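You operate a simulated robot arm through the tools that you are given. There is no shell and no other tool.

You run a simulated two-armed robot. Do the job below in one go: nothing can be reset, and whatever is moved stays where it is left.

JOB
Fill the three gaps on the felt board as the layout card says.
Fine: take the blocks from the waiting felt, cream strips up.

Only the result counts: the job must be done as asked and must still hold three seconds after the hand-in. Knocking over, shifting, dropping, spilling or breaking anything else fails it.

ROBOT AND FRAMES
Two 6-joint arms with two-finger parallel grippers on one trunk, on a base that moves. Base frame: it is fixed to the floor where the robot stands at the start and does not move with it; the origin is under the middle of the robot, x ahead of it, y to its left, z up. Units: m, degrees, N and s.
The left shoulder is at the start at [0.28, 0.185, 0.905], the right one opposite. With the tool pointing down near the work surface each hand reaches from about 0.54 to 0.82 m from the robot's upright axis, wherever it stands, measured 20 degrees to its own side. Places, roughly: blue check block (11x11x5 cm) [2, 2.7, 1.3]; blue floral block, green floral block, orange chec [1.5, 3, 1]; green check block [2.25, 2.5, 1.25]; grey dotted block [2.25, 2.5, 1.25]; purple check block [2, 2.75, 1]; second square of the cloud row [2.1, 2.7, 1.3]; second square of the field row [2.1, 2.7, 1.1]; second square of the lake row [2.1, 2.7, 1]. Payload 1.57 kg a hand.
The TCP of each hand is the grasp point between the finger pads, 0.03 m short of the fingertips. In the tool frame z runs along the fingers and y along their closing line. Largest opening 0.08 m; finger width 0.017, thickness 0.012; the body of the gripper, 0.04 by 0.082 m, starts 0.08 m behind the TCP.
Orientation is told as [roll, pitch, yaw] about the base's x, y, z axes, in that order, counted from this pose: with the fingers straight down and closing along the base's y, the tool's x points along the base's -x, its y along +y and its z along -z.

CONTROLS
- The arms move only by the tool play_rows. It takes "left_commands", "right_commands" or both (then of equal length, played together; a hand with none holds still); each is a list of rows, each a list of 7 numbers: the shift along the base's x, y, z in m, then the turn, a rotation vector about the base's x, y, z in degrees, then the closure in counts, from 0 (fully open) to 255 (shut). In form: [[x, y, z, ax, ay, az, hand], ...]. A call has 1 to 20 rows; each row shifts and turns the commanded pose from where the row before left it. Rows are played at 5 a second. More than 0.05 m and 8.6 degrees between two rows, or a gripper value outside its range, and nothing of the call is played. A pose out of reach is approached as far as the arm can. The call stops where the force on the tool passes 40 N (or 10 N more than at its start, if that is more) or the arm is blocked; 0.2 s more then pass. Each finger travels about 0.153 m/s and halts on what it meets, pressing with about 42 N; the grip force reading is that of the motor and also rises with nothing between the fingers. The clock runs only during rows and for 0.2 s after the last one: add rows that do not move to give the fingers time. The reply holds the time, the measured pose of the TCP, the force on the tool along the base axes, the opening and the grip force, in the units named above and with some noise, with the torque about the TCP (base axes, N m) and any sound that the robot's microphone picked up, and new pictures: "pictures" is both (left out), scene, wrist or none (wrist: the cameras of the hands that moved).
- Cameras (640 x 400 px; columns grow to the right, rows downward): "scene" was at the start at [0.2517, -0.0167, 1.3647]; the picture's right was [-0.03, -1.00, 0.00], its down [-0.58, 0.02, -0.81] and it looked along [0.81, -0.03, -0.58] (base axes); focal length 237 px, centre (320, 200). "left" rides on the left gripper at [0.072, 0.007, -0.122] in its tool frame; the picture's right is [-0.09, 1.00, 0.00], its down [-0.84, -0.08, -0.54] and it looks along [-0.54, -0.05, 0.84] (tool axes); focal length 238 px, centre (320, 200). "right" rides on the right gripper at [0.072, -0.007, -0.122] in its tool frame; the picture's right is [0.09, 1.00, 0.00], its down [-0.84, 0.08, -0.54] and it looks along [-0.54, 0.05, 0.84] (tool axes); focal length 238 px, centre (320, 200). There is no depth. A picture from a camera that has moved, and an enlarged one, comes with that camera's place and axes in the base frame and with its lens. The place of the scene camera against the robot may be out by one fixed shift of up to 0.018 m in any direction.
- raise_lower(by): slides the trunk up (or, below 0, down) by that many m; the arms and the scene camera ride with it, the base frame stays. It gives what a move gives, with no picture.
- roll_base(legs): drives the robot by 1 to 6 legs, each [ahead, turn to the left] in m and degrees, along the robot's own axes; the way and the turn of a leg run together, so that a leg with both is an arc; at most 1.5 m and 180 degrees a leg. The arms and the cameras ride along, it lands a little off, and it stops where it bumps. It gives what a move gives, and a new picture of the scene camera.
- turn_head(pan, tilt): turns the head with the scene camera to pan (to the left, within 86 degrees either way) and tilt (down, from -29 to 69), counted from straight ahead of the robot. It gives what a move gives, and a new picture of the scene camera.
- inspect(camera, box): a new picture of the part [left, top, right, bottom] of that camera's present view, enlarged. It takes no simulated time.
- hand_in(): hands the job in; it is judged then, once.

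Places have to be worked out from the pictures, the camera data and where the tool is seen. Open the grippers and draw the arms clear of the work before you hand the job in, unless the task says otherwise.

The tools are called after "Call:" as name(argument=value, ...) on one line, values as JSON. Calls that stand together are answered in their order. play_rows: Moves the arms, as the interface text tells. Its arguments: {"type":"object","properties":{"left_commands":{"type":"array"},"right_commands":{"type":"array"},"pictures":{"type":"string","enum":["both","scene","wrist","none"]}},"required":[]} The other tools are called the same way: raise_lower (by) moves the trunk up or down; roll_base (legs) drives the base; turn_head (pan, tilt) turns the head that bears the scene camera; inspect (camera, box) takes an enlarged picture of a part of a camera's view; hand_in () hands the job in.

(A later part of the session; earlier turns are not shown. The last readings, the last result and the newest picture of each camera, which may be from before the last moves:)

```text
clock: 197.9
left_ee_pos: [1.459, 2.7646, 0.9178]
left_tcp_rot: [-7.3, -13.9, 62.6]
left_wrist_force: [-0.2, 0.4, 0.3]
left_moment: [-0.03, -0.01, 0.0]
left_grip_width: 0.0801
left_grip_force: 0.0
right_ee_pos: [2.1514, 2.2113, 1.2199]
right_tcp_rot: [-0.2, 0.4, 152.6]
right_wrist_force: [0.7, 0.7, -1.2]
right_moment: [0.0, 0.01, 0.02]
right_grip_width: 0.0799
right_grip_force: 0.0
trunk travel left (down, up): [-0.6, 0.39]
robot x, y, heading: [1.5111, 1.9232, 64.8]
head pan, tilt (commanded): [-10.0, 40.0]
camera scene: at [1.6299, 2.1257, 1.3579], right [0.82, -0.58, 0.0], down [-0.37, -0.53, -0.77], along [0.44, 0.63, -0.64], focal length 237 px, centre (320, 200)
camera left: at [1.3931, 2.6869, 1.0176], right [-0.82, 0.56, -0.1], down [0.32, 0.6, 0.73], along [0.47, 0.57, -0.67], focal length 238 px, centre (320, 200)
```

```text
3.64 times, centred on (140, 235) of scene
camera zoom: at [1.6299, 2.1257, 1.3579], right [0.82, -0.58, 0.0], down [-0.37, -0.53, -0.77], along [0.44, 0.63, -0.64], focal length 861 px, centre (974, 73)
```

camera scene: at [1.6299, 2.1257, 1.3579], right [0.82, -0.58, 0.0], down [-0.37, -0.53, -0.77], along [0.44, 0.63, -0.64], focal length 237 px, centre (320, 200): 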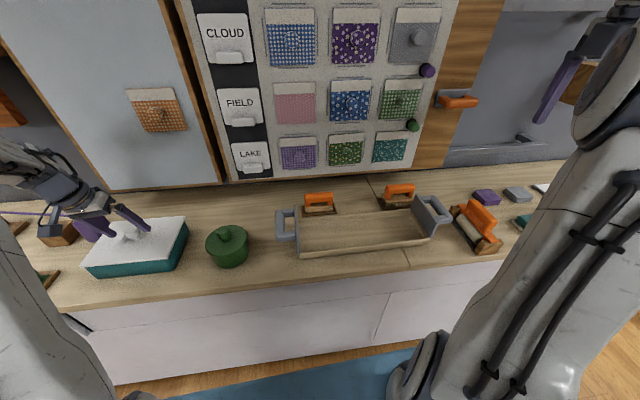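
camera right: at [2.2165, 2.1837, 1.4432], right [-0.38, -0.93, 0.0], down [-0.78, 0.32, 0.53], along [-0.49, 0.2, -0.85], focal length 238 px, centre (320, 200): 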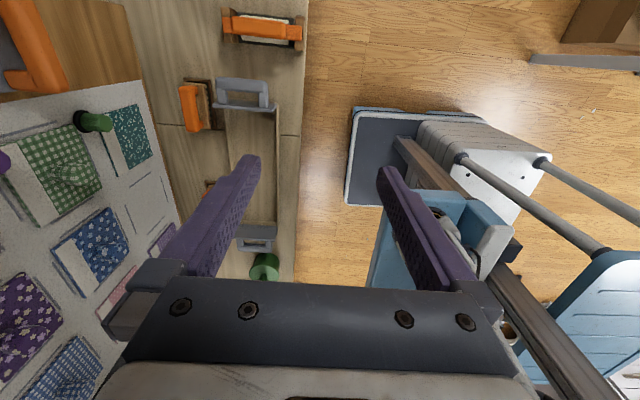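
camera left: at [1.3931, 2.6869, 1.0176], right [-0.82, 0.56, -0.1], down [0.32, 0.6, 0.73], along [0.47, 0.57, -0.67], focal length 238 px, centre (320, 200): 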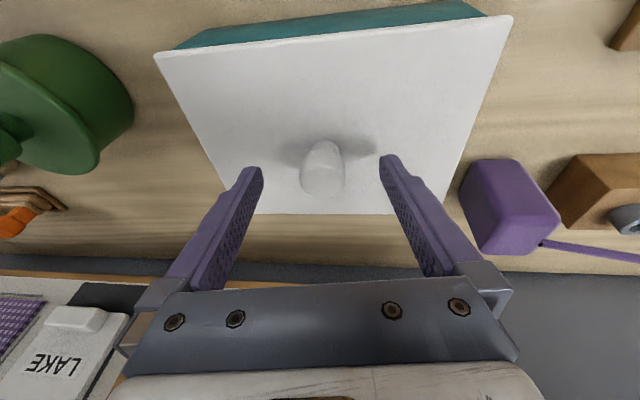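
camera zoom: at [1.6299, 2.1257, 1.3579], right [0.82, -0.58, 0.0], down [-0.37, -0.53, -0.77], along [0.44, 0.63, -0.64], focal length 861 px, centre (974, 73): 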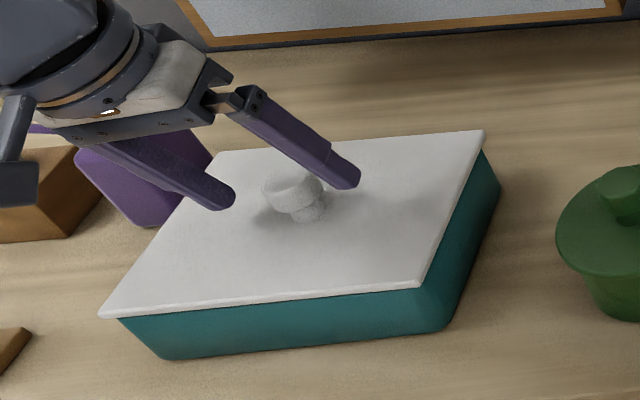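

Centred on the knob. I go down 2.4 cm more and close on it.

Call:
play_rows(left_commands=[[0.0055, 0.0038, -0.024, 0, 0, 0, 0], [0, 0, 0, 0, 0, 0, 0], [0, 0, 0, 0, 0, 0, 200], [0, 0, 0, 0, 0, 0, 255], [0, 0, 0, 0, 0, 0, 255]], pictures="wrist")

```text
clock: 199.1
left_ee_pos: [1.4662, 2.7664, 0.8966]
left_tcp_rot: [-7.2, -14.1, 62.5]
left_wrist_force: [8.3, -6.1, 31.8]
left_moment: [0.54, 0.54, -0.29]
left_grip_width: 0.033
left_grip_force: 41.4
right_ee_pos: [2.1526, 2.2094, 1.2208]
right_tcp_rot: [-0.3, 0.3, 152.7]
right_wrist_force: [-0.1, -0.6, -0.3]
right_moment: [0.01, -0.02, -0.04]
right_grip_width: 0.0802
right_grip_force: 0.0
trunk travel left (down, up): [-0.6, 0.39]
robot x, y, heading: [1.5056, 1.9244, 64.9]
head pan, tilt (commanded): [-10.0, 40.0]
camera left: at [1.4009, 2.6891, 0.9959], right [-0.82, 0.56, -0.1], down [0.32, 0.6, 0.73], along [0.47, 0.57, -0.67], focal length 238 px, centre (320, 200)
```

left: 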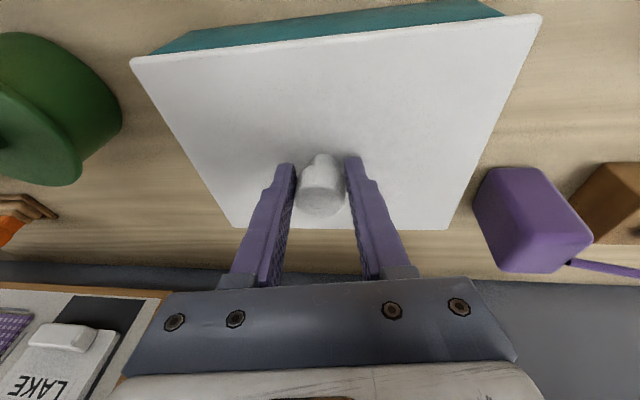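

Knob gripped, but the tips press down on the lid (~32 N). I raise 2 mm to relieve that.

Call:
play_rows(left_commands=[[0, 0, 0.001, 0, 0, 0, 255], [0, 0, 0, 0, 0, 0, 255]], pictures="none")

Call:
play_rows(left_commands=[[0, 0, 0.0005, 0, 0, 0, 255], [0, 0, 0, 0, 0, 0, 255]], pictures="none")

```text
clock: 199.7
left_ee_pos: [1.4656, 2.7678, 0.8965]
left_tcp_rot: [-7.1, -14.0, 62.7]
left_wrist_force: [10.4, -2.8, 23.7]
left_moment: [1.1, 0.27, -0.36]
left_grip_width: 0.0332
left_grip_force: 41.7
right_ee_pos: [2.1514, 2.2086, 1.2207]
right_tcp_rot: [-0.2, 0.3, 152.6]
right_wrist_force: [0.1, 0.2, 0.5]
right_moment: [0.0, -0.04, 0.03]
right_grip_width: 0.08
right_grip_force: 0.1
trunk travel left (down, up): [-0.6, 0.39]
robot x, y, heading: [1.5098, 1.9249, 64.9]
head pan, tilt (commanded): [-10.0, 40.0]
```

```text
clock: 200.3
left_ee_pos: [1.4649, 2.7664, 0.8963]
left_tcp_rot: [-7.1, -14.0, 62.7]
left_wrist_force: [9.1, 0.0, 18.8]
left_moment: [1.18, 0.35, -0.42]
left_grip_width: 0.0328
left_grip_force: 40.8
right_ee_pos: [2.1528, 2.2085, 1.2205]
right_tcp_rot: [-0.2, 0.4, 152.6]
right_wrist_force: [0.3, -1.1, -0.1]
right_moment: [0.06, 0.0, -0.05]
right_grip_width: 0.0799
right_grip_force: 0.0
trunk travel left (down, up): [-0.6, 0.39]
robot x, y, heading: [1.5136, 1.926, 64.9]
head pan, tilt (commanded): [-10.0, 40.0]
```

About 19 N left; I ease 1 mm more (keeping a light ~10 N downward hold so the box follows) and then draw back 2.8 cm in slow steps.

Call:
play_rows(left_commands=[[0, 0, 0.001, 0, 0, 0, 255], [-0.0032, -0.0062, 0, 0, 0, 0, 255], [-0.0032, -0.0062, 0, 0, 0, 0, 255], [0, 0, 0, 0, 0, 0, 255]], pictures="both")

Call:
inspect(camera="scene", box=[75, 205, 205, 290])

```text
clock: 201.3
left_ee_pos: [1.4574, 2.7563, 0.8956]
left_tcp_rot: [-7.1, -14.0, 62.7]
left_wrist_force: [-0.8, 5.1, 8.6]
left_moment: [0.79, 0.9, -0.17]
left_grip_width: 0.0327
left_grip_force: 41.5
right_ee_pos: [2.1521, 2.21, 1.2189]
right_tcp_rot: [-0.2, 0.4, 152.7]
right_wrist_force: [-0.3, -0.9, -0.7]
right_moment: [0.01, 0.01, 0.0]
right_grip_width: 0.0799
right_grip_force: 0.1
trunk travel left (down, up): [-0.6, 0.39]
robot x, y, heading: [1.508, 1.9237, 65.0]
head pan, tilt (commanded): [-10.0, 40.0]
camera scene: at [1.6299, 2.1255, 1.3579], right [0.82, -0.58, 0.0], down [-0.37, -0.53, -0.77], along [0.44, 0.63, -0.64], focal length 237 px, centre (320, 200)
camera left: at [1.3925, 2.6775, 0.9962], right [-0.82, 0.56, -0.1], down [0.32, 0.6, 0.73], along [0.47, 0.57, -0.67], focal length 238 px, centre (320, 200)
```

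scene: 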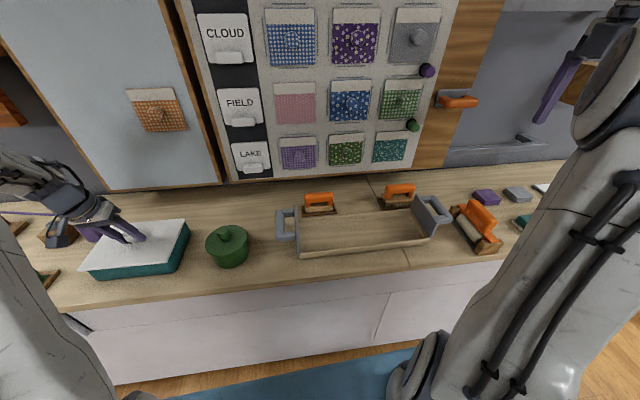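
left: 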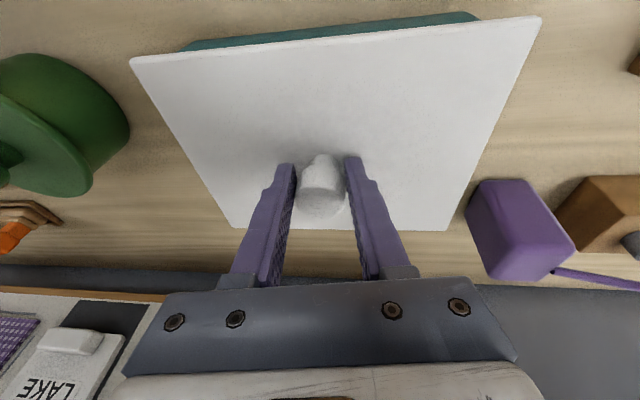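

```text
4.71 times, centred on (140, 248) of scene
camera zoom: at [1.6299, 2.1255, 1.3579], right [0.82, -0.58, 0.0], down [-0.37, -0.53, -0.77], along [0.44, 0.63, -0.64], focal length 1115 px, centre (1167, -24)
```

zoom: 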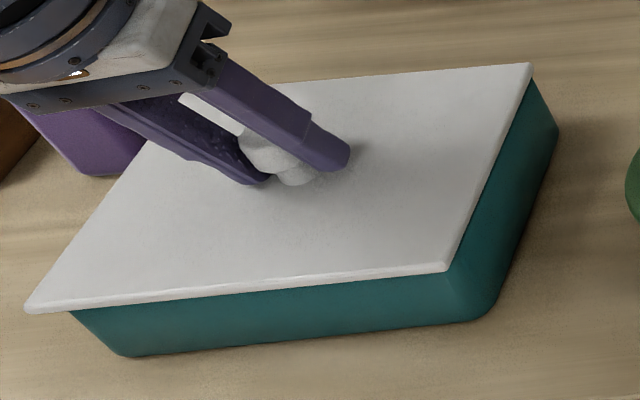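

The lid slid ~1.3 cm while the box followed only ~0.6 cm, so the lid has some play. I draw back another 0.8 cm and see whether the box now follows.

Call:
play_rows(left_commands=[[-0.0018, -0.0036, 0, 0, 0, 0, 255], [-0.0018, -0.0036, 0, 0, 0, 0, 255], [0, 0, 0, 0, 0, 0, 255]], pictures="none")

Call:
inspect(camera="scene", box=[75, 205, 205, 290])

```text
clock: 202.1
left_ee_pos: [1.4549, 2.7482, 0.8969]
left_tcp_rot: [-7.2, -13.9, 62.7]
left_wrist_force: [4.2, 3.6, 9.4]
left_moment: [0.56, 0.88, -0.2]
left_grip_width: 0.0326
left_grip_force: 40.6
right_ee_pos: [2.1518, 2.2103, 1.2212]
right_tcp_rot: [-0.1, 0.4, 152.6]
right_wrist_force: [-0.4, 1.2, 0.1]
right_moment: [-0.01, 0.01, 0.05]
right_grip_width: 0.0801
right_grip_force: 0.0
trunk travel left (down, up): [-0.6, 0.39]
robot x, y, heading: [1.5106, 1.9252, 64.8]
head pan, tilt (commanded): [-10.0, 40.0]
```

```text
4.71 times, centred on (140, 248) of scene
camera zoom: at [1.6303, 2.1253, 1.3579], right [0.82, -0.58, 0.0], down [-0.37, -0.52, -0.77], along [0.44, 0.63, -0.64], focal length 1115 px, centre (1167, -24)
```

zoom: 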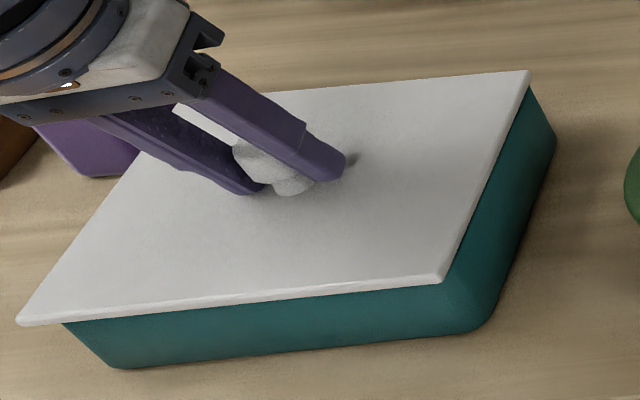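

The box now follows fully. I draw back another 0.95 cm, which should leave both lid and box within ~3 mm of where they were.

Call:
play_rows(left_commands=[[-0.0022, -0.0042, 0, 0, 0, 0, 255], [-0.0022, -0.0042, 0, 0, 0, 0, 255], [0, 0, 0, 0, 0, 0, 255]], pictures="none")

Call:
inspect(camera="scene", box=[75, 205, 205, 290])

```text
clock: 202.9
left_ee_pos: [1.451, 2.7413, 0.897]
left_tcp_rot: [-7.1, -14.0, 62.7]
left_wrist_force: [1.4, 3.8, 8.2]
left_moment: [0.51, 0.99, -0.18]
left_grip_width: 0.0329
left_grip_force: 41.5
right_ee_pos: [2.151, 2.2105, 1.2196]
right_tcp_rot: [-0.2, 0.4, 152.7]
right_wrist_force: [-0.5, -0.7, -0.4]
right_moment: [0.0, 0.02, 0.01]
right_grip_width: 0.0798
right_grip_force: 0.0
trunk travel left (down, up): [-0.6, 0.39]
robot x, y, heading: [1.5062, 1.9248, 65.0]
head pan, tilt (commanded): [-10.0, 40.0]
```

```text
4.71 times, centred on (140, 248) of scene
camera zoom: at [1.6301, 2.1254, 1.3579], right [0.82, -0.58, 0.0], down [-0.37, -0.53, -0.77], along [0.44, 0.63, -0.64], focal length 1115 px, centre (1167, -24)
```

zoom: 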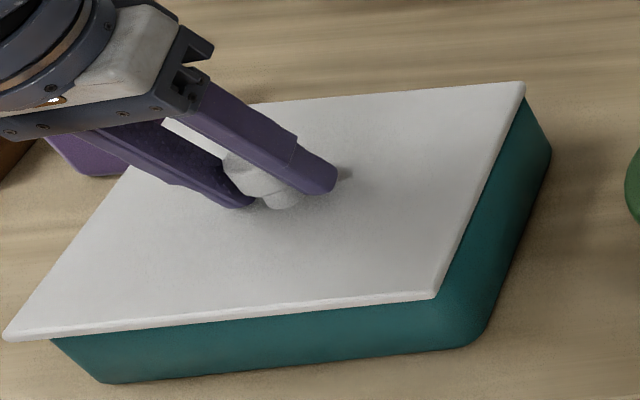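

Lid front is at n≈3.033 (original ≈3.034) and the box within ~3 mm. I relieve the downward load, open the fingers and lift off.

Call:
play_rows(left_commands=[[0, 0, 0.0008, 0, 0, 0, 255], [0, 0, 0, 0, 0, 0, 165], [0, 0, 0, 0, 0, 0, 150], [0, 0, 0, 0, 0, 0, 130], [0, 0, 0, 0, 0, 0, 80], [0, 0, 0, 0, 0, 0, 0], [-0.0044, -0.0031, 0.0193, 0, 0, 0, 0], [-0.0088, -0.0061, 0.0385, 0, 0, 0, 0], [-0.0088, -0.0061, 0.0385, 0, 0, 0, 0], [0, 0, 0, 0, 0, 0, 0]], pictures="both")

Call:
inspect(camera="scene", box=[75, 205, 205, 290])

```text
clock: 205.1
left_ee_pos: [1.428, 2.7242, 0.9944]
left_tcp_rot: [-7.2, -13.9, 62.7]
left_wrist_force: [-0.4, -0.1, 0.2]
left_moment: [-0.05, 0.04, 0.02]
left_grip_width: 0.0802
left_grip_force: 0.0
right_ee_pos: [2.1532, 2.2101, 1.2205]
right_tcp_rot: [-0.3, 0.5, 152.5]
right_wrist_force: [-0.4, 0.3, 0.0]
right_moment: [-0.03, -0.01, 0.03]
right_grip_width: 0.0802
right_grip_force: 0.0
trunk travel left (down, up): [-0.6, 0.39]
robot x, y, heading: [1.512, 1.925, 64.8]
head pan, tilt (commanded): [-10.0, 40.0]
camera scene: at [1.6299, 2.1255, 1.3579], right [0.82, -0.58, 0.0], down [-0.37, -0.53, -0.77], along [0.44, 0.63, -0.64], focal length 237 px, centre (320, 200)
camera left: at [1.3632, 2.6463, 1.0944], right [-0.82, 0.56, -0.1], down [0.32, 0.6, 0.73], along [0.47, 0.57, -0.67], focal length 238 px, centre (320, 200)
```

scene: 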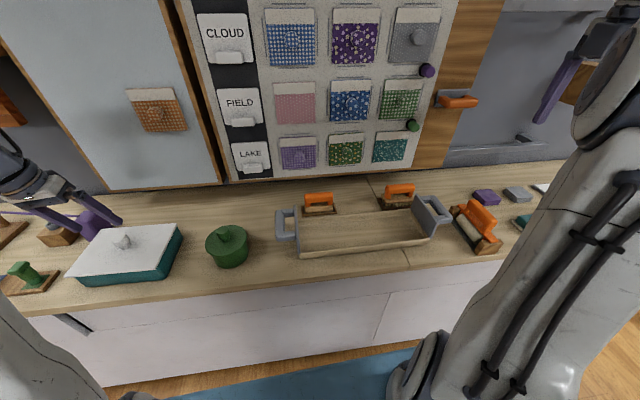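
left: 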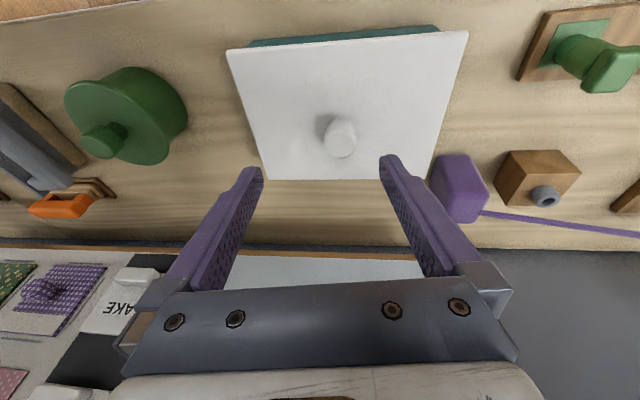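

```text
4.71 times, centred on (140, 248) of scene
camera zoom: at [1.6299, 2.1255, 1.3579], right [0.82, -0.58, 0.0], down [-0.37, -0.53, -0.77], along [0.44, 0.63, -0.64], focal length 1115 px, centre (1167, -24)
```

zoom: 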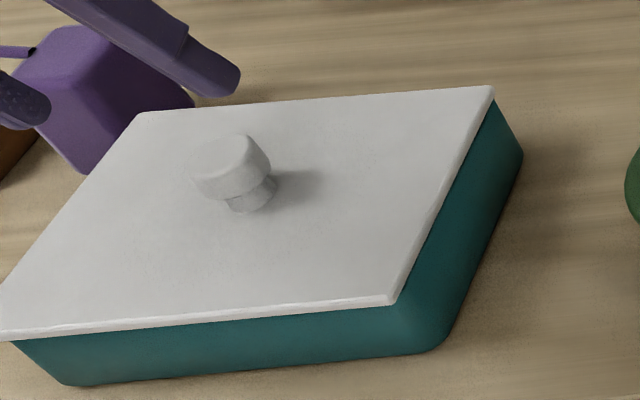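

Opening with the tilted fingers scraped the lid and dragged the box ~2 cm to the left (front–back position is right). I level the fingers sideways first so that this cannot recur, then will take the knob again.

Call:
play_rows(left_commands=[[0, 0, 0.01, 2.98, 6.33, 0, 0], [0, 0, 0, 0, 0, 0, 0]], pictures="wrist")

```text
clock: 205.7
left_ee_pos: [1.4176, 2.7152, 0.9873]
left_tcp_rot: [-2.6, -16.9, 61.0]
left_wrist_force: [-0.1, -0.4, -1.0]
left_moment: [0.0, -0.01, -0.02]
left_grip_width: 0.08
left_grip_force: 0.1
left hand out of reach, approached as far as the arm can: row 1
right_ee_pos: [2.1516, 2.2099, 1.2204]
right_tcp_rot: [-0.2, 0.4, 152.6]
right_wrist_force: [0.5, -0.7, -0.2]
right_moment: [0.02, 0.02, 0.01]
right_grip_width: 0.0801
right_grip_force: 0.1
trunk travel left (down, up): [-0.6, 0.39]
robot x, y, heading: [1.5092, 1.9258, 64.6]
head pan, tilt (commanded): [-10.0, 40.0]
camera left: at [1.357, 2.6297, 1.084], right [-0.82, 0.57, -0.01], down [0.36, 0.54, 0.76], along [0.44, 0.62, -0.65], focal length 238 px, centre (320, 200)
```

left: 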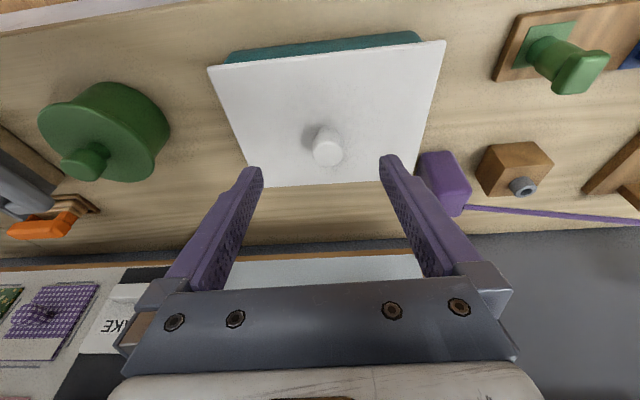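

The fingers are now nearly level sideways (2.5°). I align and go down along the tool axis, keeping the tips ~1 cm above the lid.

Call:
play_rows(left_commands=[[0.0014, 0.0158, 0, 0, 0, 0, 0], [0.0054, 0.0069, -0.0284, 0, 0, 0, 0], [0.0054, 0.0069, -0.0284, 0, 0, 0, 0], [0.0053, 0.0069, -0.0285, 0, 0, 0, 0], [0, 0, 0, 0, 0, 0, 0]], pictures="both")

Call:
inspect(camera="scene", box=[75, 205, 205, 290])

```text
clock: 206.9
left_ee_pos: [1.4356, 2.7514, 0.9033]
left_tcp_rot: [-2.5, -16.8, 61.0]
left_wrist_force: [0.3, 0.5, -0.4]
left_moment: [0.01, 0.01, 0.03]
left_grip_width: 0.0798
left_grip_force: 0.1
right_ee_pos: [2.1522, 2.2109, 1.2201]
right_tcp_rot: [-0.2, 0.4, 152.6]
right_wrist_force: [0.0, -0.4, -0.2]
right_moment: [0.03, 0.01, 0.02]
right_grip_width: 0.08
right_grip_force: 0.0
trunk travel left (down, up): [-0.6, 0.39]
robot x, y, heading: [1.505, 1.9289, 64.6]
head pan, tilt (commanded): [-10.0, 40.0]
camera scene: at [1.6299, 2.1257, 1.3579], right [0.82, -0.58, 0.0], down [-0.37, -0.53, -0.77], along [0.44, 0.63, -0.64], focal length 237 px, centre (320, 200)
camera left: at [1.3744, 2.6665, 0.9991], right [-0.82, 0.57, -0.02], down [0.36, 0.54, 0.76], along [0.44, 0.62, -0.65], focal length 238 px, centre (320, 200)
```

scene: 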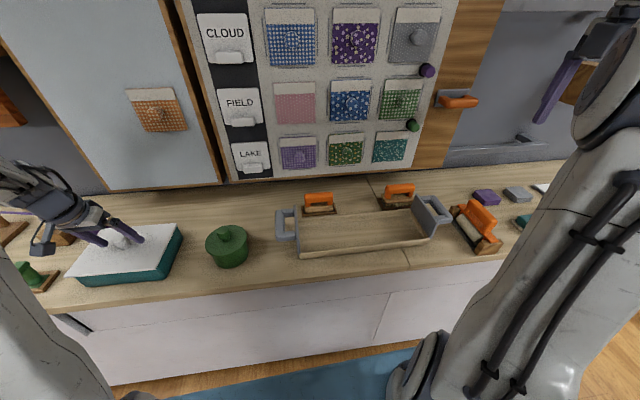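
left: 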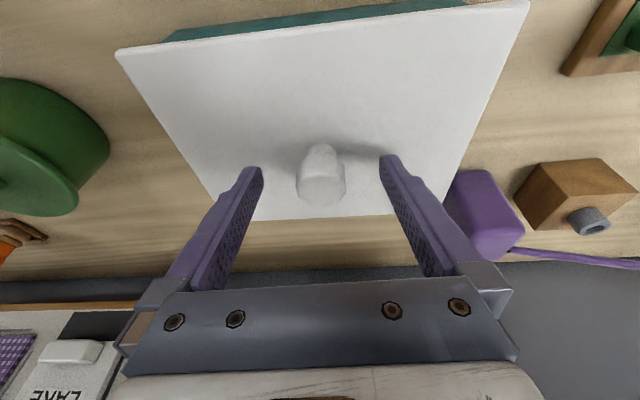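

```text
4.71 times, centred on (140, 248) of scene
camera zoom: at [1.6299, 2.1257, 1.3579], right [0.82, -0.58, 0.0], down [-0.37, -0.53, -0.77], along [0.44, 0.63, -0.64], focal length 1115 px, centre (1167, -24)
```

zoom: 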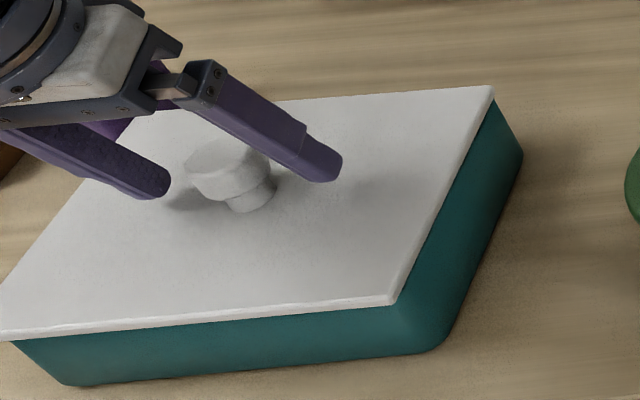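

Nicely placed around the knob with the tips clear of the lid. I close and draw the box to the right 1.2 cm, checking lid and box.

Call:
play_rows(left_commands=[[0, 0, 0, 0, 0, 0, 150], [0, 0, 0, 0, 0, 0, 255], [0, 0, 0, 0, 0, 0, 255], [0.0053, -0.0028, 0, 0, 0, 0, 255], [0.0053, -0.0028, 0, 0, 0, 0, 255], [0, 0, 0, 0, 0, 0, 255]], pictures="wrist")

Call:
inspect(camera="scene", box=[75, 205, 205, 290])

```text
clock: 208.3
left_ee_pos: [1.4455, 2.7452, 0.9041]
left_tcp_rot: [-2.5, -17.0, 61.0]
left_wrist_force: [-3.9, 3.3, 7.9]
left_moment: [0.12, 1.19, -0.02]
left_grip_width: 0.0316
left_grip_force: 40.0
right_ee_pos: [2.1527, 2.21, 1.2201]
right_tcp_rot: [-0.2, 0.4, 152.6]
right_wrist_force: [0.7, 0.2, 0.4]
right_moment: [-0.01, -0.01, -0.01]
right_grip_width: 0.0801
right_grip_force: 0.0
trunk travel left (down, up): [-0.6, 0.39]
robot x, y, heading: [1.5068, 1.9237, 64.8]
head pan, tilt (commanded): [-10.0, 40.0]
camera left: at [1.3845, 2.6612, 0.9997], right [-0.82, 0.57, -0.01], down [0.36, 0.53, 0.76], along [0.44, 0.62, -0.64], focal length 238 px, centre (320, 200)
```

left: 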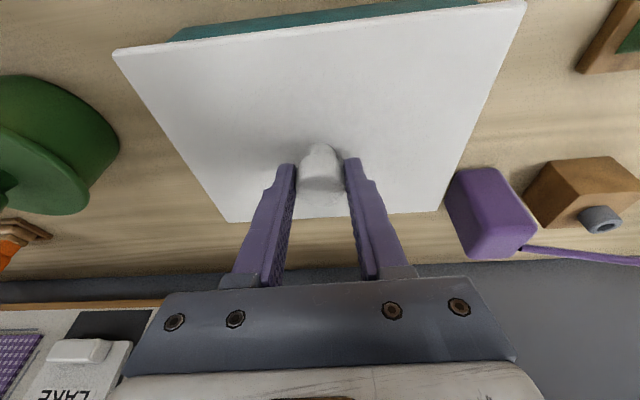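

```text
4.71 times, centred on (140, 248) of scene
camera zoom: at [1.6298, 2.1254, 1.358], right [0.82, -0.58, 0.0], down [-0.37, -0.53, -0.77], along [0.44, 0.63, -0.64], focal length 1115 px, centre (1167, -24)
```

zoom: 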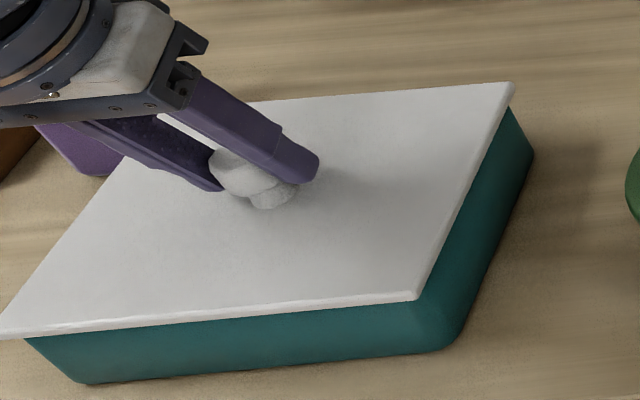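

Lid has ~1.1 cm and the box ~1.4 cm to go. I draw another 1.2 cm to the right.

Call:
play_rows(left_commands=[[0.0053, -0.0028, 0, 0, 0, 0, 255], [0.0053, -0.0028, 0, 0, 0, 0, 255], [0, 0, 0, 0, 0, 0, 255]], pictures="wrist")

Call:
inspect(camera="scene", box=[75, 205, 205, 290])

```text
clock: 209.1
left_ee_pos: [1.4571, 2.7411, 0.9026]
left_tcp_rot: [-2.4, -16.9, 61.0]
left_wrist_force: [-3.6, 3.9, 7.2]
left_moment: [0.84, 0.75, 0.05]
left_grip_width: 0.0316
left_grip_force: 40.3
right_ee_pos: [2.1517, 2.2094, 1.2203]
right_tcp_rot: [-0.3, 0.2, 152.6]
right_wrist_force: [-0.2, 0.4, -0.5]
right_moment: [-0.02, 0.02, -0.02]
right_grip_width: 0.08
right_grip_force: 0.0
trunk travel left (down, up): [-0.6, 0.39]
robot x, y, heading: [1.507, 1.9298, 64.9]
head pan, tilt (commanded): [-10.0, 40.0]
camera left: at [1.3953, 2.6554, 0.9992], right [-0.82, 0.57, -0.01], down [0.36, 0.54, 0.76], along [0.44, 0.62, -0.64], focal length 238 px, centre (320, 200)
```

left: 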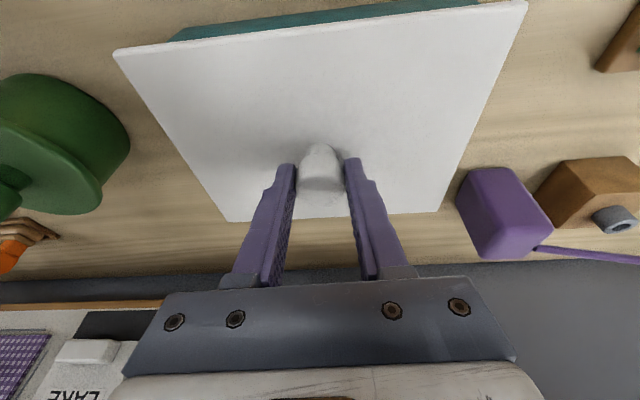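

```text
4.71 times, centred on (140, 248) of scene
camera zoom: at [1.6298, 2.1254, 1.3579], right [0.82, -0.58, 0.0], down [-0.37, -0.53, -0.77], along [0.44, 0.63, -0.64], focal length 1115 px, centre (1167, -24)
```

zoom: 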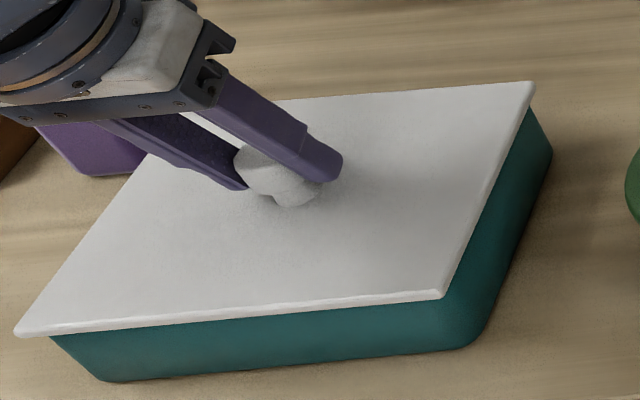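

The box body is back on target; the lid is ~5 mm too far right. I slide the lid back 4 mm left and 2 mm toward the robot.

Call:
play_rows(left_commands=[[-0.0022, 0, 0, 0, 0, 0, 255], [-0.0023, 0, 0, 0, 0, 0, 255], [0, 0, 0, 0, 0, 0, 255]], pictures="none")

Call:
inspect(camera="scene", box=[75, 205, 205, 290])

```text
clock: 209.9
left_ee_pos: [1.4543, 2.7407, 0.9042]
left_tcp_rot: [-2.6, -16.8, 61.0]
left_wrist_force: [5.4, 0.3, 9.6]
left_moment: [0.49, 0.41, -0.2]
left_grip_width: 0.0317
left_grip_force: 40.4
right_ee_pos: [2.1516, 2.2096, 1.2201]
right_tcp_rot: [-0.2, 0.4, 152.7]
right_wrist_force: [0.8, 0.5, -0.2]
right_moment: [-0.03, -0.01, -0.03]
right_grip_width: 0.0803
right_grip_force: 0.0
trunk travel left (down, up): [-0.6, 0.39]
robot x, y, heading: [1.511, 1.9279, 64.8]
head pan, tilt (commanded): [-10.0, 40.0]
```

```text
4.71 times, centred on (140, 248) of scene
camera zoom: at [1.6303, 2.1251, 1.358], right [0.82, -0.58, 0.0], down [-0.37, -0.52, -0.77], along [0.44, 0.63, -0.64], focal length 1115 px, centre (1167, -24)
```

zoom: 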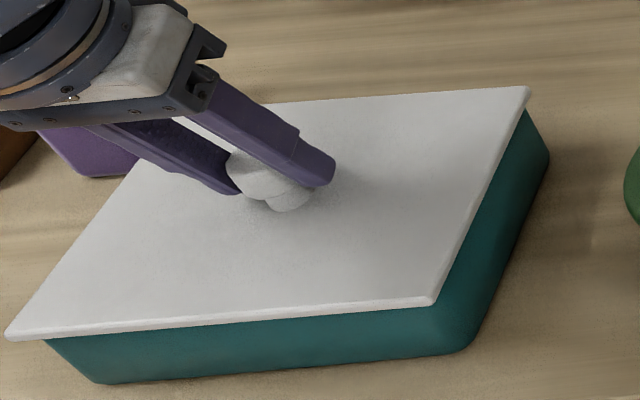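

Lid and box are now within ~3 mm of their original place. I relieve the ~10 N downward load, open just enough, and lift straight up.

Call:
play_rows(left_commands=[[0, 0, 0.001, 0, 0, 0, 255], [0, 0, 0, 0, 0, 0, 255]], pictures="none")

Call:
play_rows(left_commands=[[0, 0, 0.0006, 0, 0, 0, 255], [0, 0, 0, 0, 0, 0, 255]], pictures="none")

```text
clock: 210.5
left_ee_pos: [1.452, 2.7401, 0.9036]
left_tcp_rot: [-2.5, -16.7, 61.1]
left_wrist_force: [2.7, 0.2, 3.6]
left_moment: [0.6, 0.19, -0.14]
left_grip_width: 0.0316
left_grip_force: 40.6
right_ee_pos: [2.1521, 2.2101, 1.2197]
right_tcp_rot: [-0.2, 0.4, 152.6]
right_wrist_force: [-0.9, 0.8, -0.3]
right_moment: [-0.01, 0.0, 0.01]
right_grip_width: 0.08
right_grip_force: 0.0
trunk travel left (down, up): [-0.6, 0.39]
robot x, y, heading: [1.509, 1.9255, 64.8]
head pan, tilt (commanded): [-10.0, 40.0]
```

```text
clock: 211.1
left_ee_pos: [1.4512, 2.741, 0.9031]
left_tcp_rot: [-2.4, -16.7, 61.1]
left_wrist_force: [-0.5, 0.7, 1.4]
left_moment: [0.06, 0.42, 0.06]
left_grip_width: 0.0313
left_grip_force: 39.9
right_ee_pos: [2.1515, 2.2108, 1.2199]
right_tcp_rot: [-0.2, 0.5, 152.6]
right_wrist_force: [0.5, -0.1, -0.4]
right_moment: [0.0, -0.02, -0.01]
right_grip_width: 0.08
right_grip_force: 0.1
trunk travel left (down, up): [-0.6, 0.39]
robot x, y, heading: [1.5117, 1.9237, 65.1]
head pan, tilt (commanded): [-10.0, 40.0]
```

Loads are near zero. I open slowly and then lift vertically.

Call:
play_rows(left_commands=[[0, 0, 0, 0, 0, 0, 160], [0, 0, 0, 0, 0, 0, 155], [0, 0, 0, 0, 0, 0, 148], [0, 0, 0, 0, 0, 0, 135], [0, 0, 0, 0, 0, 0, 110], [0, 0, 0, 0, 0, 0, 90], [0, 0, 0.01, 0, 0, 0, 90], [0, 0, 0.02, 0, 0, 0, 90], [-0.004, -0.008, 0.04, 0, 0, 0, 90], [-0.004, -0.008, 0.04, 0, 0, 0, 90], [0, 0, 0, 0, 0, 0, 90]], pictures="both")

Call:
inspect(camera="scene", box=[75, 205, 205, 290])

```text
clock: 213.5
left_ee_pos: [1.4415, 2.7239, 1.0107]
left_tcp_rot: [-3.2, -17.7, 61.1]
left_wrist_force: [0.0, 0.7, 0.3]
left_moment: [0.01, -0.01, 0.01]
left_grip_width: 0.0516
left_grip_force: 0.2
left hand out of reach, approached as far as the arm can: row 10
right_ee_pos: [2.1529, 2.2114, 1.2214]
right_tcp_rot: [-0.2, 0.4, 152.6]
right_wrist_force: [-0.4, 0.0, -0.4]
right_moment: [0.05, 0.04, 0.01]
right_grip_width: 0.0798
right_grip_force: 0.0
trunk travel left (down, up): [-0.6, 0.39]
robot x, y, heading: [1.5089, 1.9266, 64.8]
head pan, tilt (commanded): [-10.0, 40.0]
camera scene: at [1.6299, 2.1255, 1.3579], right [0.82, -0.58, 0.0], down [-0.37, -0.53, -0.77], along [0.44, 0.63, -0.64], focal length 237 px, centre (320, 200)
camera left: at [1.3783, 2.6368, 1.1047], right [-0.82, 0.57, -0.03], down [0.35, 0.53, 0.77], along [0.46, 0.62, -0.63], focal length 238 px, centre (320, 200)
```

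scene: 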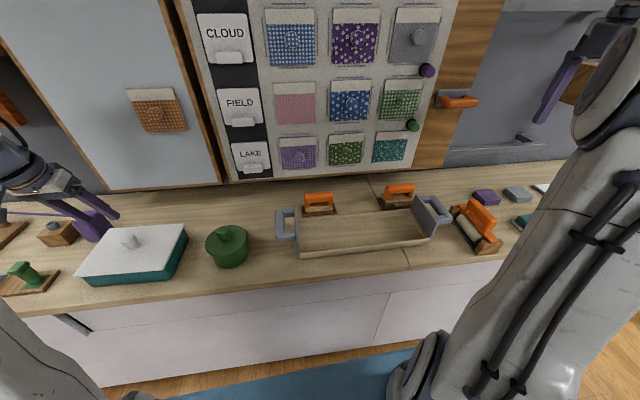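
left: 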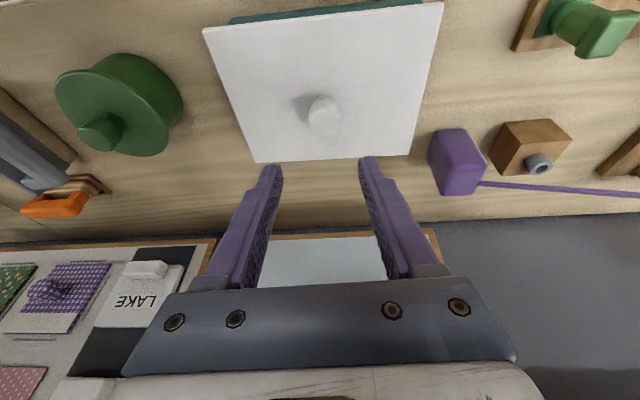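

```text
4.71 times, centred on (140, 248) of scene
camera zoom: at [1.6299, 2.1255, 1.3579], right [0.82, -0.58, 0.0], down [-0.37, -0.53, -0.77], along [0.44, 0.63, -0.64], focal length 1115 px, centre (1167, -24)
```

zoom: 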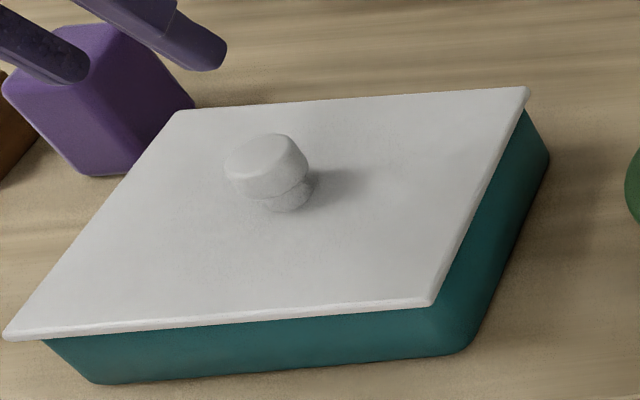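

The box is back in place. Now the tray: it sits ~1.2 cm too near the wall. I'll push its front wall from inside with the right hand's closed fingertips; first I bring the right hand over the tray.

Call:
play_rows(right_commands=[[-0.0167, 0.0313, -0.0325, 0, 0, 0, 255], [-0.0167, 0.0313, -0.0325, 0, 0, 0, 255], [-0.0167, 0.0313, -0.0325, 0, 0, 0, 255], [-0.0167, 0.0313, -0.0325, 0, 0, 0, 255], [-0.0167, 0.0313, -0.0325, 0, 0, 0, 255], [-0.0167, 0.0313, -0.0325, 0, 0, 0, 255], [-0.0167, 0.0313, -0.0325, 0, 0, 0, 255], [-0.0167, 0.0313, -0.0325, 0, 0, 0, 255], [0, 0, 0, 0, 0, 0, 255]], pictures="both")

Call:
inspect(camera="right", box=[140, 20, 500, 245])

```text
clock: 215.5
left_ee_pos: [1.4415, 2.7228, 1.0102]
left_tcp_rot: [-3.3, -17.6, 61.1]
left_wrist_force: [-0.1, 0.2, -0.4]
left_moment: [0.04, -0.02, -0.02]
left_grip_width: 0.0519
left_grip_force: 0.1
right_ee_pos: [2.0184, 2.4617, 0.9588]
right_tcp_rot: [-0.2, 0.4, 152.6]
right_wrist_force: [-0.1, 0.5, 0.2]
right_moment: [0.01, -0.03, 0.02]
right_grip_width: 0.0001
right_grip_force: 21.5
trunk travel left (down, up): [-0.6, 0.39]
robot x, y, heading: [1.5091, 1.929, 64.8]
head pan, tilt (commanded): [-10.0, 40.0]
camera scene: at [1.6299, 2.1258, 1.3578], right [0.82, -0.58, 0.0], down [-0.37, -0.53, -0.77], along [0.44, 0.63, -0.64], focal length 237 px, centre (320, 200)
camera right: at [2.0827, 2.4352, 1.0816], right [-0.38, -0.93, 0.0], down [-0.78, 0.32, 0.54], along [-0.5, 0.2, -0.84], focal length 238 px, centre (320, 200)
```

scene: 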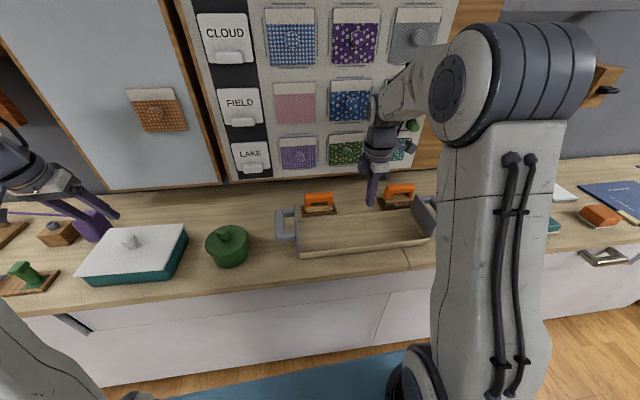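
right: 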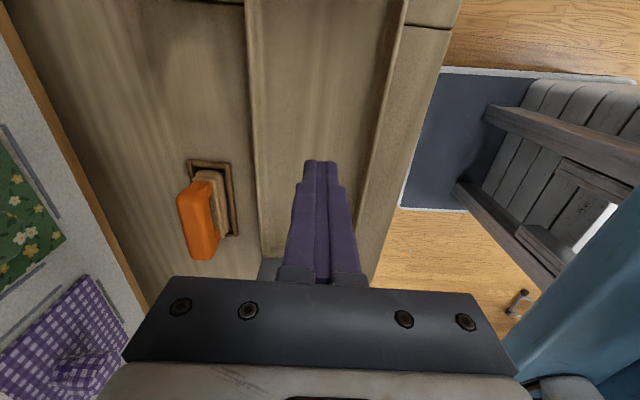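

```text
1.78 times, centred on (320, 132) of right
camera zoom: at [2.0827, 2.4352, 1.0816], right [-0.38, -0.93, 0.0], down [-0.78, 0.32, 0.54], along [-0.5, 0.2, -0.84], focal length 424 px, centre (320, 320)
```

zoom: 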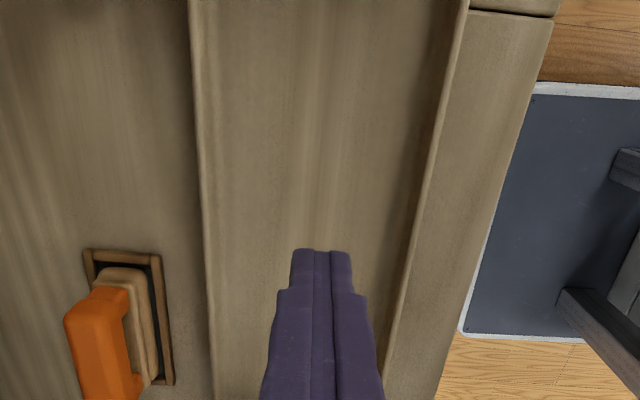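

The brush is unmoved and the tray's back wall is ~1.4 cm nearer the wall than before. I zoom on the tray's front wall to find where to push.

Call:
inspect(camera="right", box=[300, 60, 440, 200])

Call:
inspect(camera="right", box=[200, 0, 440, 120])

```text
2.86 times, centred on (370, 130) of right
camera zoom: at [2.0827, 2.4352, 1.0816], right [-0.38, -0.93, 0.0], down [-0.78, 0.32, 0.54], along [-0.5, 0.2, -0.84], focal length 681 px, centre (177, 400)
```

zoom: 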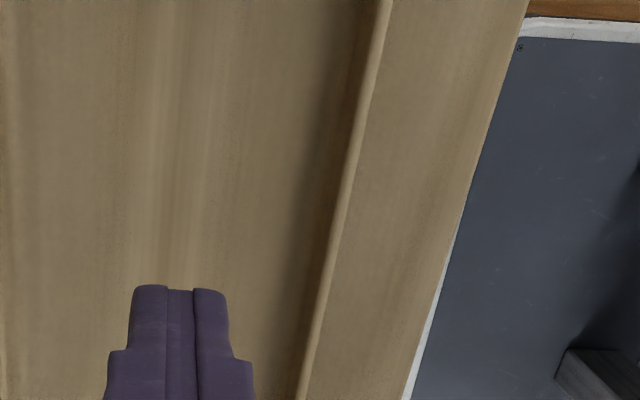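

```text
2.67 times, centred on (320, 60) of right
camera zoom: at [2.0827, 2.4352, 1.0816], right [-0.38, -0.93, 0.0], down [-0.78, 0.32, 0.54], along [-0.5, 0.2, -0.84], focal length 636 px, centre (320, 573)
```

zoom: 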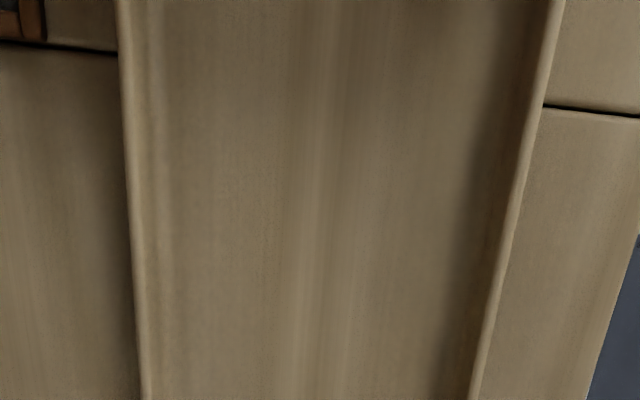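

The front rim is at n≈3.048. I move the closed right fingertips to the tray's middle-left (l≈0.62), inside the tray, and lower them toward the floor of the tray.

Call:
play_rows(right_commands=[[-0.0346, 0.0179, 0, 0, 0, 0, 255], [-0.0133, -0.0257, 0, 0, 0, 0, 255], [0, 0, -0.04, 0, 0, 0, 255], [0, 0, -0.04, 0, 0, 0, 255], [0, 0, -0.03, 0, 0, 0, 255], [0, 0, 0, 0, 0, 0, 255]], pictures="both")

Call:
inspect(camera="right", box=[200, 60, 480, 220])

Call:
inspect(camera="scene", box=[260, 130, 480, 270])

```text
clock: 216.9
left_ee_pos: [1.4411, 2.7226, 1.01]
left_tcp_rot: [-3.3, -17.6, 61.1]
left_wrist_force: [-0.1, -0.5, 0.2]
left_moment: [0.0, 0.06, -0.01]
left_grip_width: 0.0518
left_grip_force: 0.0
right_ee_pos: [1.9703, 2.4533, 0.8491]
right_tcp_rot: [-0.2, 0.4, 152.5]
right_wrist_force: [0.0, -0.4, -0.7]
right_moment: [0.02, -0.03, 0.01]
right_grip_width: 0.0
right_grip_force: 21.0
trunk travel left (down, up): [-0.6, 0.39]
robot x, y, heading: [1.5089, 1.9246, 64.8]
head pan, tilt (commanded): [-10.0, 40.0]
camera scene: at [1.6299, 2.1257, 1.3579], right [0.82, -0.58, 0.0], down [-0.37, -0.53, -0.77], along [0.44, 0.63, -0.64], focal length 237 px, centre (320, 200)
camera right: at [2.0347, 2.4264, 0.9723], right [-0.38, -0.93, 0.0], down [-0.78, 0.32, 0.54], along [-0.5, 0.2, -0.84], focal length 238 px, centre (320, 200)
```

scene: 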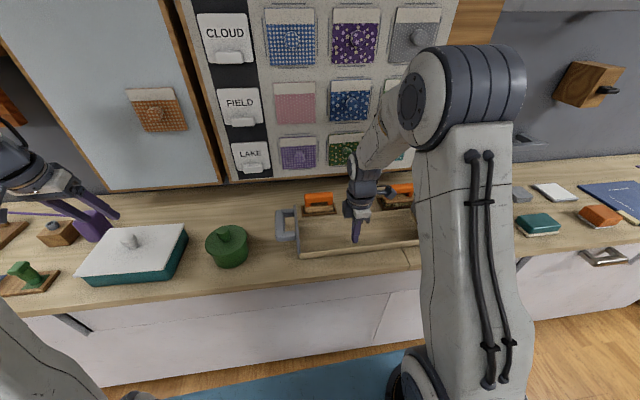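
right: 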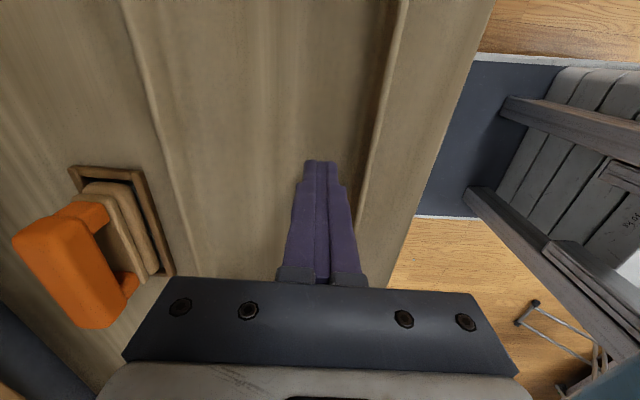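

```text
2.29 times, centred on (340, 140) of right
camera zoom: at [2.0347, 2.4264, 0.9723], right [-0.38, -0.93, 0.0], down [-0.78, 0.32, 0.54], along [-0.5, 0.2, -0.84], focal length 545 px, centre (274, 337)
```

zoom: 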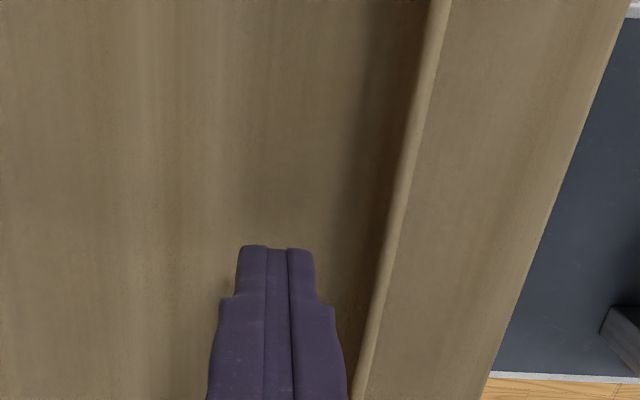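

```text
2.86 times, centred on (370, 200) of scene
camera zoom: at [1.6299, 2.1257, 1.3579], right [0.82, -0.58, 0.0], down [-0.37, -0.53, -0.77], along [0.44, 0.63, -0.64], focal length 677 px, centre (177, 200)
```

zoom: 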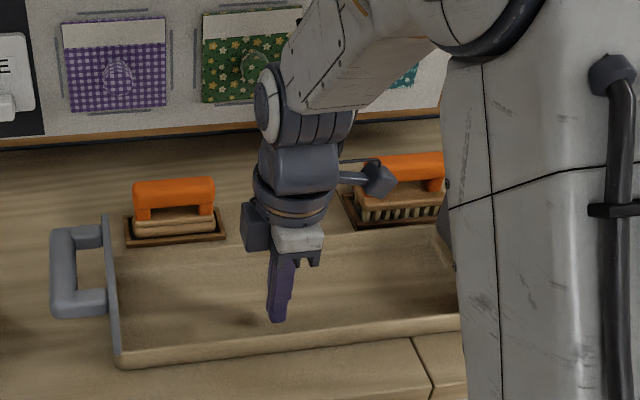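

The fingertips are inside near the front wall. I lower 1.2 cm more, gently.

Call:
play_rows(right_commands=[[0, 0, -0.005, 0, 0, 0, 255], [0, 0, -0.005, 0, 0, 0, 255], [0, 0, 0, 0, 0, 0, 255]], pictures="none")

Call:
inspect(camera="scene", box=[280, 180, 400, 260])

```text
clock: 217.7
left_ee_pos: [1.4422, 2.7224, 1.01]
left_tcp_rot: [-3.3, -17.6, 61.1]
left_wrist_force: [-0.2, 0.0, 0.2]
left_moment: [0.01, -0.01, -0.02]
left_grip_width: 0.0518
left_grip_force: 0.1
right_ee_pos: [1.9703, 2.4533, 0.8398]
right_tcp_rot: [-0.3, 0.3, 152.6]
right_wrist_force: [1.0, 0.5, 0.6]
right_moment: [0.02, 0.01, 0.02]
right_grip_width: 0.0
right_grip_force: 20.9
trunk travel left (down, up): [-0.6, 0.39]
robot x, y, heading: [1.5112, 1.9202, 65.0]
head pan, tilt (commanded): [-10.0, 40.0]
```

```text
5.00 times, centred on (340, 220) of scene
camera zoom: at [1.6299, 2.1257, 1.3579], right [0.82, -0.58, 0.0], down [-0.37, -0.53, -0.77], along [0.44, 0.63, -0.64], focal length 1184 px, centre (220, 100)
```

zoom: 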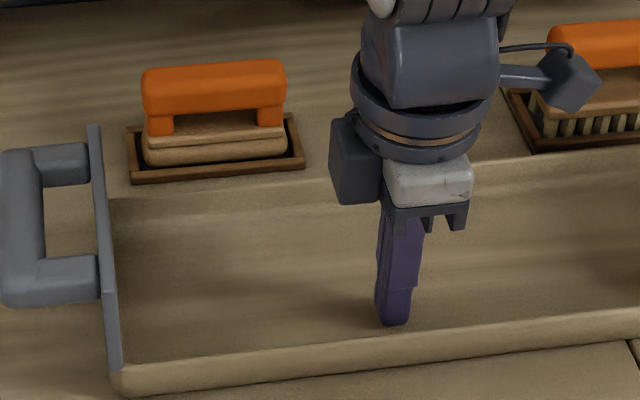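

Still free. I lower another 6 mm and then move toward the robot in small steps, watching the force.

Call:
play_rows(right_commands=[[0, 0, -0.003, 0, 0, 0, 255], [0, 0, -0.003, 0, 0, 0, 255], [-0.0028, -0.0053, 0, 0, 0, 0, 255], [-0.0018, -0.0036, 0, 0, 0, 0, 255], [0, 0, 0, 0, 0, 0, 255]], pictures="wrist")

Call:
inspect(camera="scene", box=[280, 180, 400, 260])

```text
clock: 218.9
left_ee_pos: [1.4418, 2.7229, 1.0103]
left_tcp_rot: [-3.4, -17.6, 61.2]
left_wrist_force: [-0.5, -0.1, 0.5]
left_moment: [0.02, 0.01, -0.02]
left_grip_width: 0.0516
left_grip_force: 0.1
right_ee_pos: [1.966, 2.445, 0.8368]
right_tcp_rot: [-0.6, 0.4, 152.6]
right_wrist_force: [5.9, 10.3, 23.6]
right_moment: [0.3, -0.01, -0.04]
right_grip_width: 0.0
right_grip_force: 21.8
trunk travel left (down, up): [-0.6, 0.39]
robot x, y, heading: [1.5082, 1.9248, 64.9]
head pan, tilt (commanded): [-10.0, 40.0]
camera right: at [2.0303, 2.4188, 0.9586], right [-0.38, -0.93, -0.01], down [-0.78, 0.31, 0.54], along [-0.49, 0.21, -0.84], focal length 238 px, centre (320, 200)
```

right: 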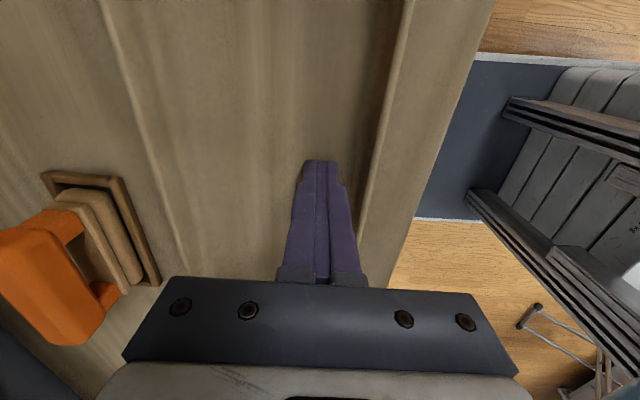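

```text
5.00 times, centred on (340, 220) of scene
camera zoom: at [1.6295, 2.1254, 1.3582], right [0.82, -0.58, 0.0], down [-0.37, -0.53, -0.77], along [0.44, 0.63, -0.64], focal length 1184 px, centre (220, 100)
```

zoom: 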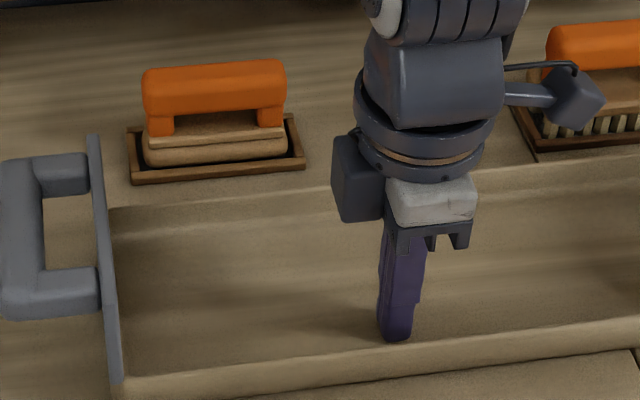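

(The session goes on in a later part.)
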